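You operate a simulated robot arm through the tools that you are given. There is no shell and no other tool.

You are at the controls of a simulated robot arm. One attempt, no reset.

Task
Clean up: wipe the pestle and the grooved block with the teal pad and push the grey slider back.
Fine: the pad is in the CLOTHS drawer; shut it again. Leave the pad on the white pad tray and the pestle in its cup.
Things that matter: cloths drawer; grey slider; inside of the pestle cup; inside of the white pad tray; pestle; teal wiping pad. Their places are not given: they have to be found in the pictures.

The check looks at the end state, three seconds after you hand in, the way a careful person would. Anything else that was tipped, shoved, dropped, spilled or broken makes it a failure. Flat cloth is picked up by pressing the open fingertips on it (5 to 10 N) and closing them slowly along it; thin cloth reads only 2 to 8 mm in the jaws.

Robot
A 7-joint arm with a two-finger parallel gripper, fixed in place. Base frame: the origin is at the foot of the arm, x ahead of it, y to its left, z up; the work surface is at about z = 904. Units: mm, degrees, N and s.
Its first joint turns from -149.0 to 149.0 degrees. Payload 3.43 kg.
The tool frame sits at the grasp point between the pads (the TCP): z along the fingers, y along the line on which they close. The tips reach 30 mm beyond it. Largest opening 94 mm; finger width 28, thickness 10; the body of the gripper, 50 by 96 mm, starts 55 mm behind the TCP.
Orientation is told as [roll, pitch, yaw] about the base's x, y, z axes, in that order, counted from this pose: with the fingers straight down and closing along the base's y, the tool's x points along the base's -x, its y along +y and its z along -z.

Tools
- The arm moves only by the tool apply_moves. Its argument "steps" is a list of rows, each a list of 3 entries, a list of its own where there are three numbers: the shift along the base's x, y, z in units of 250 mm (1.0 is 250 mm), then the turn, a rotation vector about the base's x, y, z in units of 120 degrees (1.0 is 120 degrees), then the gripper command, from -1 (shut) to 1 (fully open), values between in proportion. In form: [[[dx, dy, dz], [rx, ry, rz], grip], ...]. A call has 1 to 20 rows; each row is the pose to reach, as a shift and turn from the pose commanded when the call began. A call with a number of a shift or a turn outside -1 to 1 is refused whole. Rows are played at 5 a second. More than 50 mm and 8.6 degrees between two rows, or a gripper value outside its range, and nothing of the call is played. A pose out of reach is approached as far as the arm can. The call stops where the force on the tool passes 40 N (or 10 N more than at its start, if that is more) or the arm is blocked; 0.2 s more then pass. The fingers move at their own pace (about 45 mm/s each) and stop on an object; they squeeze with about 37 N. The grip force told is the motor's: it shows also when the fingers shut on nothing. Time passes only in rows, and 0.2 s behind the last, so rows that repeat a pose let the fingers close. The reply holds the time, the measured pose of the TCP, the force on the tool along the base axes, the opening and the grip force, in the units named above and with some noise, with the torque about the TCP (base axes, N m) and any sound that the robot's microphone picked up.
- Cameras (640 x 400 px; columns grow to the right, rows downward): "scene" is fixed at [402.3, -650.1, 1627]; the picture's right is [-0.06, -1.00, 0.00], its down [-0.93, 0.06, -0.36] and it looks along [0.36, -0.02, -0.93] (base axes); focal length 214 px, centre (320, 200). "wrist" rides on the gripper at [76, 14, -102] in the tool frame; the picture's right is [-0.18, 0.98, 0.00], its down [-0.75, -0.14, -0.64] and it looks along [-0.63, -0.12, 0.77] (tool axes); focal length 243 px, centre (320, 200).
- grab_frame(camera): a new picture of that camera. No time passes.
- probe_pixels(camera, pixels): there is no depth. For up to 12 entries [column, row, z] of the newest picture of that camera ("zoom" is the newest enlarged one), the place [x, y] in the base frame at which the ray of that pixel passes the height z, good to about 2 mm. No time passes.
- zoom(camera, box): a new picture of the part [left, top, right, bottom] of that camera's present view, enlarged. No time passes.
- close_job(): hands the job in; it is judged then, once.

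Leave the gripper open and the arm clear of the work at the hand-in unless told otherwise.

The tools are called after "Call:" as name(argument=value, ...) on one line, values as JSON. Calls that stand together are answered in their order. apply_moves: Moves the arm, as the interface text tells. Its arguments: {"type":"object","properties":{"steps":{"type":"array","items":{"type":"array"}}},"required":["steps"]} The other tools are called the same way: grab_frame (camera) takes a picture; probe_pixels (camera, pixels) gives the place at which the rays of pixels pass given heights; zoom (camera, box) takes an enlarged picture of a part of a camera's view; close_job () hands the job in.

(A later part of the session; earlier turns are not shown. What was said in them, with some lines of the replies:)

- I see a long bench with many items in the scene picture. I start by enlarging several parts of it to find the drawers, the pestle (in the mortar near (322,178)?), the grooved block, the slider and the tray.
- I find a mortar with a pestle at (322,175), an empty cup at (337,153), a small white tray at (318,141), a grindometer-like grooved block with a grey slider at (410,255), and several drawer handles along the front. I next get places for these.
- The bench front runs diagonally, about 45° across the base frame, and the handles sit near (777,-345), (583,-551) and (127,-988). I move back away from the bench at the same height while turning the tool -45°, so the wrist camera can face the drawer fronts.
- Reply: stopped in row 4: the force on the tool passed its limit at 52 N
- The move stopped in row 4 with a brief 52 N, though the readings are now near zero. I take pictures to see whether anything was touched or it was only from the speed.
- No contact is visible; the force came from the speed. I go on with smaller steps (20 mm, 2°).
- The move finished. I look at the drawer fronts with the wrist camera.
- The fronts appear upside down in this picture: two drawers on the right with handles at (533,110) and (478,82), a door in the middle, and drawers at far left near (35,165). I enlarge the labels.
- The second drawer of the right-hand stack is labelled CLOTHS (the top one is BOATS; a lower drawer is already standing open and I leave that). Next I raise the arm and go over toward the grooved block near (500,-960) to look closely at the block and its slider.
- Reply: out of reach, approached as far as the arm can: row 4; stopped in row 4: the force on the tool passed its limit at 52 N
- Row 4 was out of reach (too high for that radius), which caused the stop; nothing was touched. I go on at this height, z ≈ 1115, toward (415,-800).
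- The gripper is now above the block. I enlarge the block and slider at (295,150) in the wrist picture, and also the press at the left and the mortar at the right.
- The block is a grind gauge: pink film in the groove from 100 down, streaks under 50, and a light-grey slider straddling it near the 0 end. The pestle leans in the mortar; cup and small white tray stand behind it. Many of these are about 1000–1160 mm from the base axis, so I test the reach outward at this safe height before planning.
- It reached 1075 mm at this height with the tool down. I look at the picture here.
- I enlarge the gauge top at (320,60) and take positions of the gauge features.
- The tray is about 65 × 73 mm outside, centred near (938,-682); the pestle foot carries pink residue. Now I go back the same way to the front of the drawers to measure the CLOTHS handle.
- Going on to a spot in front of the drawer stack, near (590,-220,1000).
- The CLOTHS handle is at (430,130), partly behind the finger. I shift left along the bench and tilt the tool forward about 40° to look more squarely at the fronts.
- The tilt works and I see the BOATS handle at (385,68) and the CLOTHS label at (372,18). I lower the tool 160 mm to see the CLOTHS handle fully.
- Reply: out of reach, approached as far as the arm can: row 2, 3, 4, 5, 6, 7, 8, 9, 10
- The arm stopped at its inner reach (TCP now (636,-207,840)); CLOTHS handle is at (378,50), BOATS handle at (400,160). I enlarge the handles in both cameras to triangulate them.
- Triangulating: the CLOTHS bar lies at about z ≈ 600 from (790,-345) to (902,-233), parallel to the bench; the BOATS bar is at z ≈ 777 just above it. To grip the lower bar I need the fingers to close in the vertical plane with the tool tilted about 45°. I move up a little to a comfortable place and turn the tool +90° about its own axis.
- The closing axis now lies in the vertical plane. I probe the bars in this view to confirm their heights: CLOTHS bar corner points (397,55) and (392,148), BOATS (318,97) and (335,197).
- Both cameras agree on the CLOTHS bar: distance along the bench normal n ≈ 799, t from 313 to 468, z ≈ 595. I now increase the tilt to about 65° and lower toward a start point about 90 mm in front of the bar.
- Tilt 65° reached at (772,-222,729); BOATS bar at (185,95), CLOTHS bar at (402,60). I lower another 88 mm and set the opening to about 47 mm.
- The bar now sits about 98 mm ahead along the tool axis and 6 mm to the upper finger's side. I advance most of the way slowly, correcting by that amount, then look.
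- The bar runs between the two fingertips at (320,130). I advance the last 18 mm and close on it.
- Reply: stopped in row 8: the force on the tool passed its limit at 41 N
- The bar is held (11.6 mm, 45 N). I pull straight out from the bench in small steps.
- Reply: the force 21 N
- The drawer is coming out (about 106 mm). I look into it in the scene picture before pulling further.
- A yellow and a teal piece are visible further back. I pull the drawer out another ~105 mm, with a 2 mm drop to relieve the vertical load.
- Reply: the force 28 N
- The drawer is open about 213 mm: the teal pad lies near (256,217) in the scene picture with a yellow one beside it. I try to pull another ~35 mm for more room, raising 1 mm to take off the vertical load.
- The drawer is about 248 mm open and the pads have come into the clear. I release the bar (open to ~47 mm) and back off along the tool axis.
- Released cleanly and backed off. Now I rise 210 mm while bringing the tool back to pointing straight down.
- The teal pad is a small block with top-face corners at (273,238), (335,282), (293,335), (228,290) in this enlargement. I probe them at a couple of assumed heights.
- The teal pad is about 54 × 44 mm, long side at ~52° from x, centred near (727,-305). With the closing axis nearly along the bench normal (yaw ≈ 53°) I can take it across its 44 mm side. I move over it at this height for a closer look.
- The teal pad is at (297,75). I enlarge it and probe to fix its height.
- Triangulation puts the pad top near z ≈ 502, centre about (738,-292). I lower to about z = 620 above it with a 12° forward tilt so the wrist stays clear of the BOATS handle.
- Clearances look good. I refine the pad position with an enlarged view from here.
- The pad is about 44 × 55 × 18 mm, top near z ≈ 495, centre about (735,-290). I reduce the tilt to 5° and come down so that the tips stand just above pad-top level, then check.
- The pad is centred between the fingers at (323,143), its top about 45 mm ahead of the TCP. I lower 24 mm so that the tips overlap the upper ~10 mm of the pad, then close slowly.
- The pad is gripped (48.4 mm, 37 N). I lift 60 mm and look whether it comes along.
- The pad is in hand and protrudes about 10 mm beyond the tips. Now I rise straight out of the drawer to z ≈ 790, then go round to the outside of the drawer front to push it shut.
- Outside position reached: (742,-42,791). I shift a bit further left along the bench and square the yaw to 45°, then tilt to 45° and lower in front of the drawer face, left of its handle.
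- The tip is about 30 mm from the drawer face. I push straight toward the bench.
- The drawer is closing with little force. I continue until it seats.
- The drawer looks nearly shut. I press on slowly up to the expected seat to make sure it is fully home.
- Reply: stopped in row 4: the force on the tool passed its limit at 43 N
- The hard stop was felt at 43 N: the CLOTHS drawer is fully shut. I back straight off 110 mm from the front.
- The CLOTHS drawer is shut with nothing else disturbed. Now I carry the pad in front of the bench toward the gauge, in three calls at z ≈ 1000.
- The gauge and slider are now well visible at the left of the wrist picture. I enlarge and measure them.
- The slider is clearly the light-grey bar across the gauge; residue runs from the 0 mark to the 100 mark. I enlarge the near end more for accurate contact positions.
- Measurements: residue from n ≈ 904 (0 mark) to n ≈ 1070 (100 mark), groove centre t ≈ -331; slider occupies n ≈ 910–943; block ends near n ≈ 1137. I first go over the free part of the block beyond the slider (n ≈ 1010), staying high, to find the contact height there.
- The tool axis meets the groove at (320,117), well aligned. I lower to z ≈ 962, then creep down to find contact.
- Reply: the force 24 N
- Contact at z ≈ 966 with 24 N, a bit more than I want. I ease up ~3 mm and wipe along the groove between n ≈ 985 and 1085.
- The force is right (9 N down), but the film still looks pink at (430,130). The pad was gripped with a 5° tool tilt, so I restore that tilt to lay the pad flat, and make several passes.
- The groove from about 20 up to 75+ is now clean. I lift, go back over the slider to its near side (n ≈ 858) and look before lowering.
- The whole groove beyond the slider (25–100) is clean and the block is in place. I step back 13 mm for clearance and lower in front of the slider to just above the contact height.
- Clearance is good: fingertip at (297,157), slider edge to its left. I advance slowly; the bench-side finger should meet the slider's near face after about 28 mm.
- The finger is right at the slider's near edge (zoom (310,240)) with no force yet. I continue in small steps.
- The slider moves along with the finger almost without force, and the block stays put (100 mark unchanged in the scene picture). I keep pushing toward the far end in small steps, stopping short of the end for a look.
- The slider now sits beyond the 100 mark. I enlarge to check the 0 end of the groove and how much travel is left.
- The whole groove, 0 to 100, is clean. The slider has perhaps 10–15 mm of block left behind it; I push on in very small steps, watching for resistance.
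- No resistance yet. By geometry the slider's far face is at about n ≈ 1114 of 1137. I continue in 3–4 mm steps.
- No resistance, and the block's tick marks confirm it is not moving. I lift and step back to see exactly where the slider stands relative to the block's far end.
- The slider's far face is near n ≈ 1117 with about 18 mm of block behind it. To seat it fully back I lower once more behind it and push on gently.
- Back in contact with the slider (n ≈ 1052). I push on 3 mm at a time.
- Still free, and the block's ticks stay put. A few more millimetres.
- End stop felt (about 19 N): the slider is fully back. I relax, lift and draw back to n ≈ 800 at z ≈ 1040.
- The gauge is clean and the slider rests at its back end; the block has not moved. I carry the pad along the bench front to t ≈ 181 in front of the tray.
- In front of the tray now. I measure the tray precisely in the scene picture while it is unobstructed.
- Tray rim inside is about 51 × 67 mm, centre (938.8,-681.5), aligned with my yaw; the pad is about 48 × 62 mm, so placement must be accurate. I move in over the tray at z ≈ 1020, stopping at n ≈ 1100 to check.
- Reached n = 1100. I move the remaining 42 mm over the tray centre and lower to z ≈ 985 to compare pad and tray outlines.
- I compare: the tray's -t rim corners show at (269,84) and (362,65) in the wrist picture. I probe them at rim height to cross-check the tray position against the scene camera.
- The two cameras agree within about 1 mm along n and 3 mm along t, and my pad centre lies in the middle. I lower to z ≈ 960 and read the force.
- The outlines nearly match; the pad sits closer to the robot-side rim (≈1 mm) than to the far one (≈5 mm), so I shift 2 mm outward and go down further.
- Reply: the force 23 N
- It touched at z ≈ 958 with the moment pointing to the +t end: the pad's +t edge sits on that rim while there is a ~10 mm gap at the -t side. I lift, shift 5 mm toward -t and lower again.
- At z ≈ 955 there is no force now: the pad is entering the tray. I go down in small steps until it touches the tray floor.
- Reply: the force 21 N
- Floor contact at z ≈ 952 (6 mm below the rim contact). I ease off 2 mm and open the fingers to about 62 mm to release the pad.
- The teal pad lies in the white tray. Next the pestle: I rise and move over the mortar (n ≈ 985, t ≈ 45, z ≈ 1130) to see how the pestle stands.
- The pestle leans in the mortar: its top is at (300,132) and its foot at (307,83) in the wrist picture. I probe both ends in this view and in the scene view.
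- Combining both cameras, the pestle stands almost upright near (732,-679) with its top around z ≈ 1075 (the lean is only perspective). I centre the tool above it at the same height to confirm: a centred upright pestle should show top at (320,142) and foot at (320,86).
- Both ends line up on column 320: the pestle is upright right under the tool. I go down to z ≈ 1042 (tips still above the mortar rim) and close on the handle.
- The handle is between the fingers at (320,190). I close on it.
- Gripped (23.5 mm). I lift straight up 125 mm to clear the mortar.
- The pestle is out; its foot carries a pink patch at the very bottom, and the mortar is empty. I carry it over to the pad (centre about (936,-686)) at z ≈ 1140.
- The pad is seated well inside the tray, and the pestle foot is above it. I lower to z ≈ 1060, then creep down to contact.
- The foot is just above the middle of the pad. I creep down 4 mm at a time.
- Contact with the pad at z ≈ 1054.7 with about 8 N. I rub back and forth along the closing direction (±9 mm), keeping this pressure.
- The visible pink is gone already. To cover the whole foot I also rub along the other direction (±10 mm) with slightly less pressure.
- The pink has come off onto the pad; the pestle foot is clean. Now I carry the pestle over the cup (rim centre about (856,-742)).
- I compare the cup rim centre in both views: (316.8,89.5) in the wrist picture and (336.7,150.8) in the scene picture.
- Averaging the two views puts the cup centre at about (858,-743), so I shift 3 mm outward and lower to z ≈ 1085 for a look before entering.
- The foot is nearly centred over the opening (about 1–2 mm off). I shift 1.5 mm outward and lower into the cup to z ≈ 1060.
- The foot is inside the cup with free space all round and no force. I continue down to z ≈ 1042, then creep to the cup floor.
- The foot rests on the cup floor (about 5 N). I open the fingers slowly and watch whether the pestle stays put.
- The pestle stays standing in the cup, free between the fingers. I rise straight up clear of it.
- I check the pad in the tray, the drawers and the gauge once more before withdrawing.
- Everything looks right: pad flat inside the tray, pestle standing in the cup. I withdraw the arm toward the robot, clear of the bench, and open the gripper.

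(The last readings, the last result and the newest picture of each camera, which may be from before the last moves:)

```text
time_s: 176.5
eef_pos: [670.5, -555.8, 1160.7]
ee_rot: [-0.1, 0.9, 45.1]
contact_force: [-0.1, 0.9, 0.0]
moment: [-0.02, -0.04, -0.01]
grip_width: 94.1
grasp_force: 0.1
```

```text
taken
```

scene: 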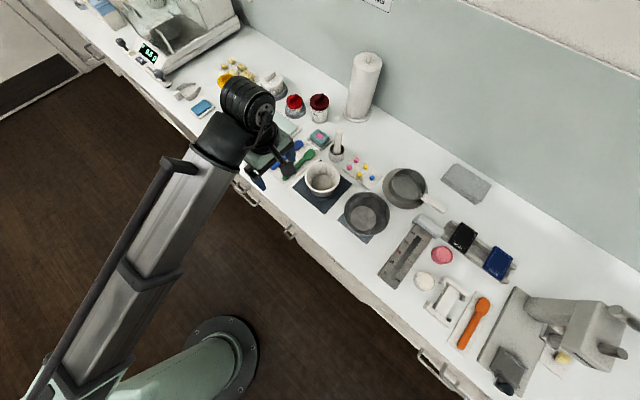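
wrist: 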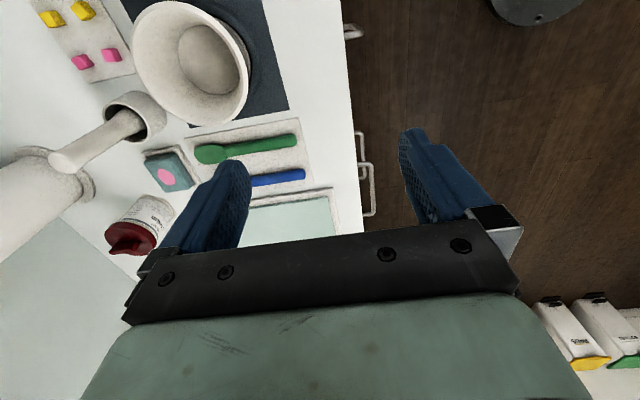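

I draw back a little further so the arm is fully off the bench, then take a last look at drawers and gauge.

Call:
apply_moves(steps=[[[-0.02, 0.02, -0.02], [0, 0, 0], 1], [[-0.06, 0.06, -0.07], [0, 0, 0], 1], [[-0.11, 0.11, -0.13], [0, 0, 0], 1], [[-0.16, 0.16, -0.19], [0, 0, 0], 1], [[-0.21, 0.21, -0.25], [0, 0, 0], 1], [[-0.26, 0.26, -0.3], [0, 0, 0], 1], [[-0.29, 0.29, -0.33], [0, 0, 0], 1], [[-0.3, 0.3, -0.34], [0, 0, 0], 1]])

Call:
zoom(camera="scene", box=[180, 100, 340, 230])

Call:
zoom(camera="scene", box=[345, 180, 525, 310])

Call:
grab_frame(camera="wrist")

```text
time_s: 178.3
eef_pos: [596.8, -481.9, 1074.0]
ee_rot: [-0.1, 0.8, 45.2]
contact_force: [0.2, 0.2, -0.2]
moment: [0.03, 0.03, -0.02]
grip_width: 93.9
grasp_force: 0.1
```

```text
3.08 times, centred on (260, 165) of scene
```

zoom: 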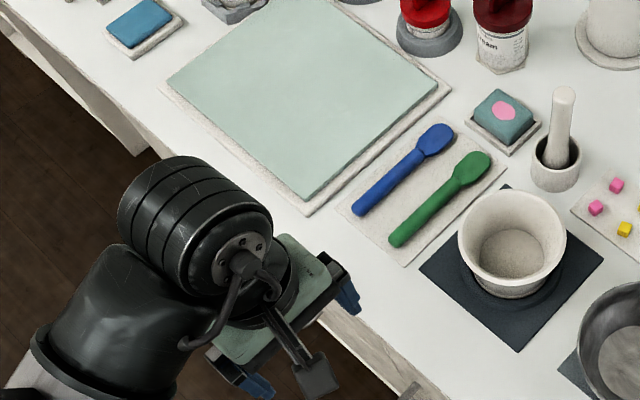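

```text
3.08 times, centred on (435, 245) of scene
```

zoom: 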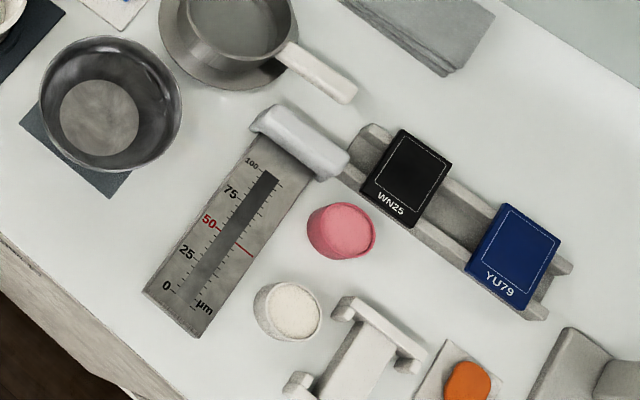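

```text
taken
```

wrist: 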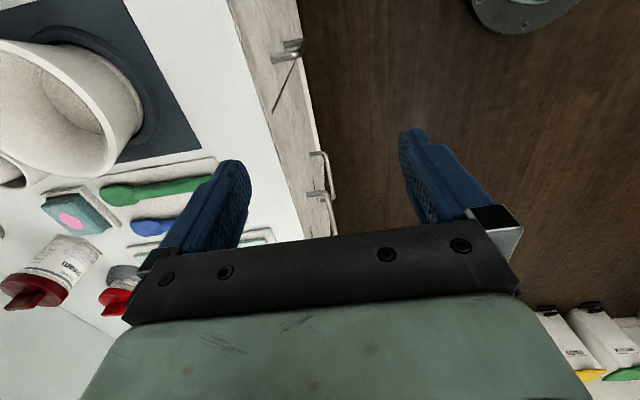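

All is in its final state:
- The CLOTHS drawer is shut; both handles stand equally far out near (320,175) in the wrist picture.
- The gauge groove is clean and the grey slider is at its back stop.
- The teal pad lies in the white tray.
- The wiped pestle stands in its cup.
- The gripper is open and the arm is clear of the bench.

I hand the job in.

Call:
close_job()

```text
The job is handed in.
```

The clean-up is done and handed in; no result has come back from the check yet.

- **Grooved block:** I wiped the groove with the teal pad, and it is clean from 0 to 100. The block stayed in place.
- **Grey slider:** it is pushed back to its stop behind the 100 mark. I took the light-grey bar across the block to be the slider you meant. I left the grey carriage on the machine further along the bench alone.
- **Pestle:** I rubbed its foot on the pad, and the pink came off onto it. The pestle now stands upright in its cup. I could not see the underside of the foot directly, but no pink showed when I lifted it.
- **Teal pad:** it lies flat inside the white tray, with the pink stain on top.
- **CLOTHS drawer:** it is shut, pushed to its stop. The lower drawer that was already open is untouched.

I saw nothing else moved or knocked over. The gripper is open and the arm is clear of the bench.
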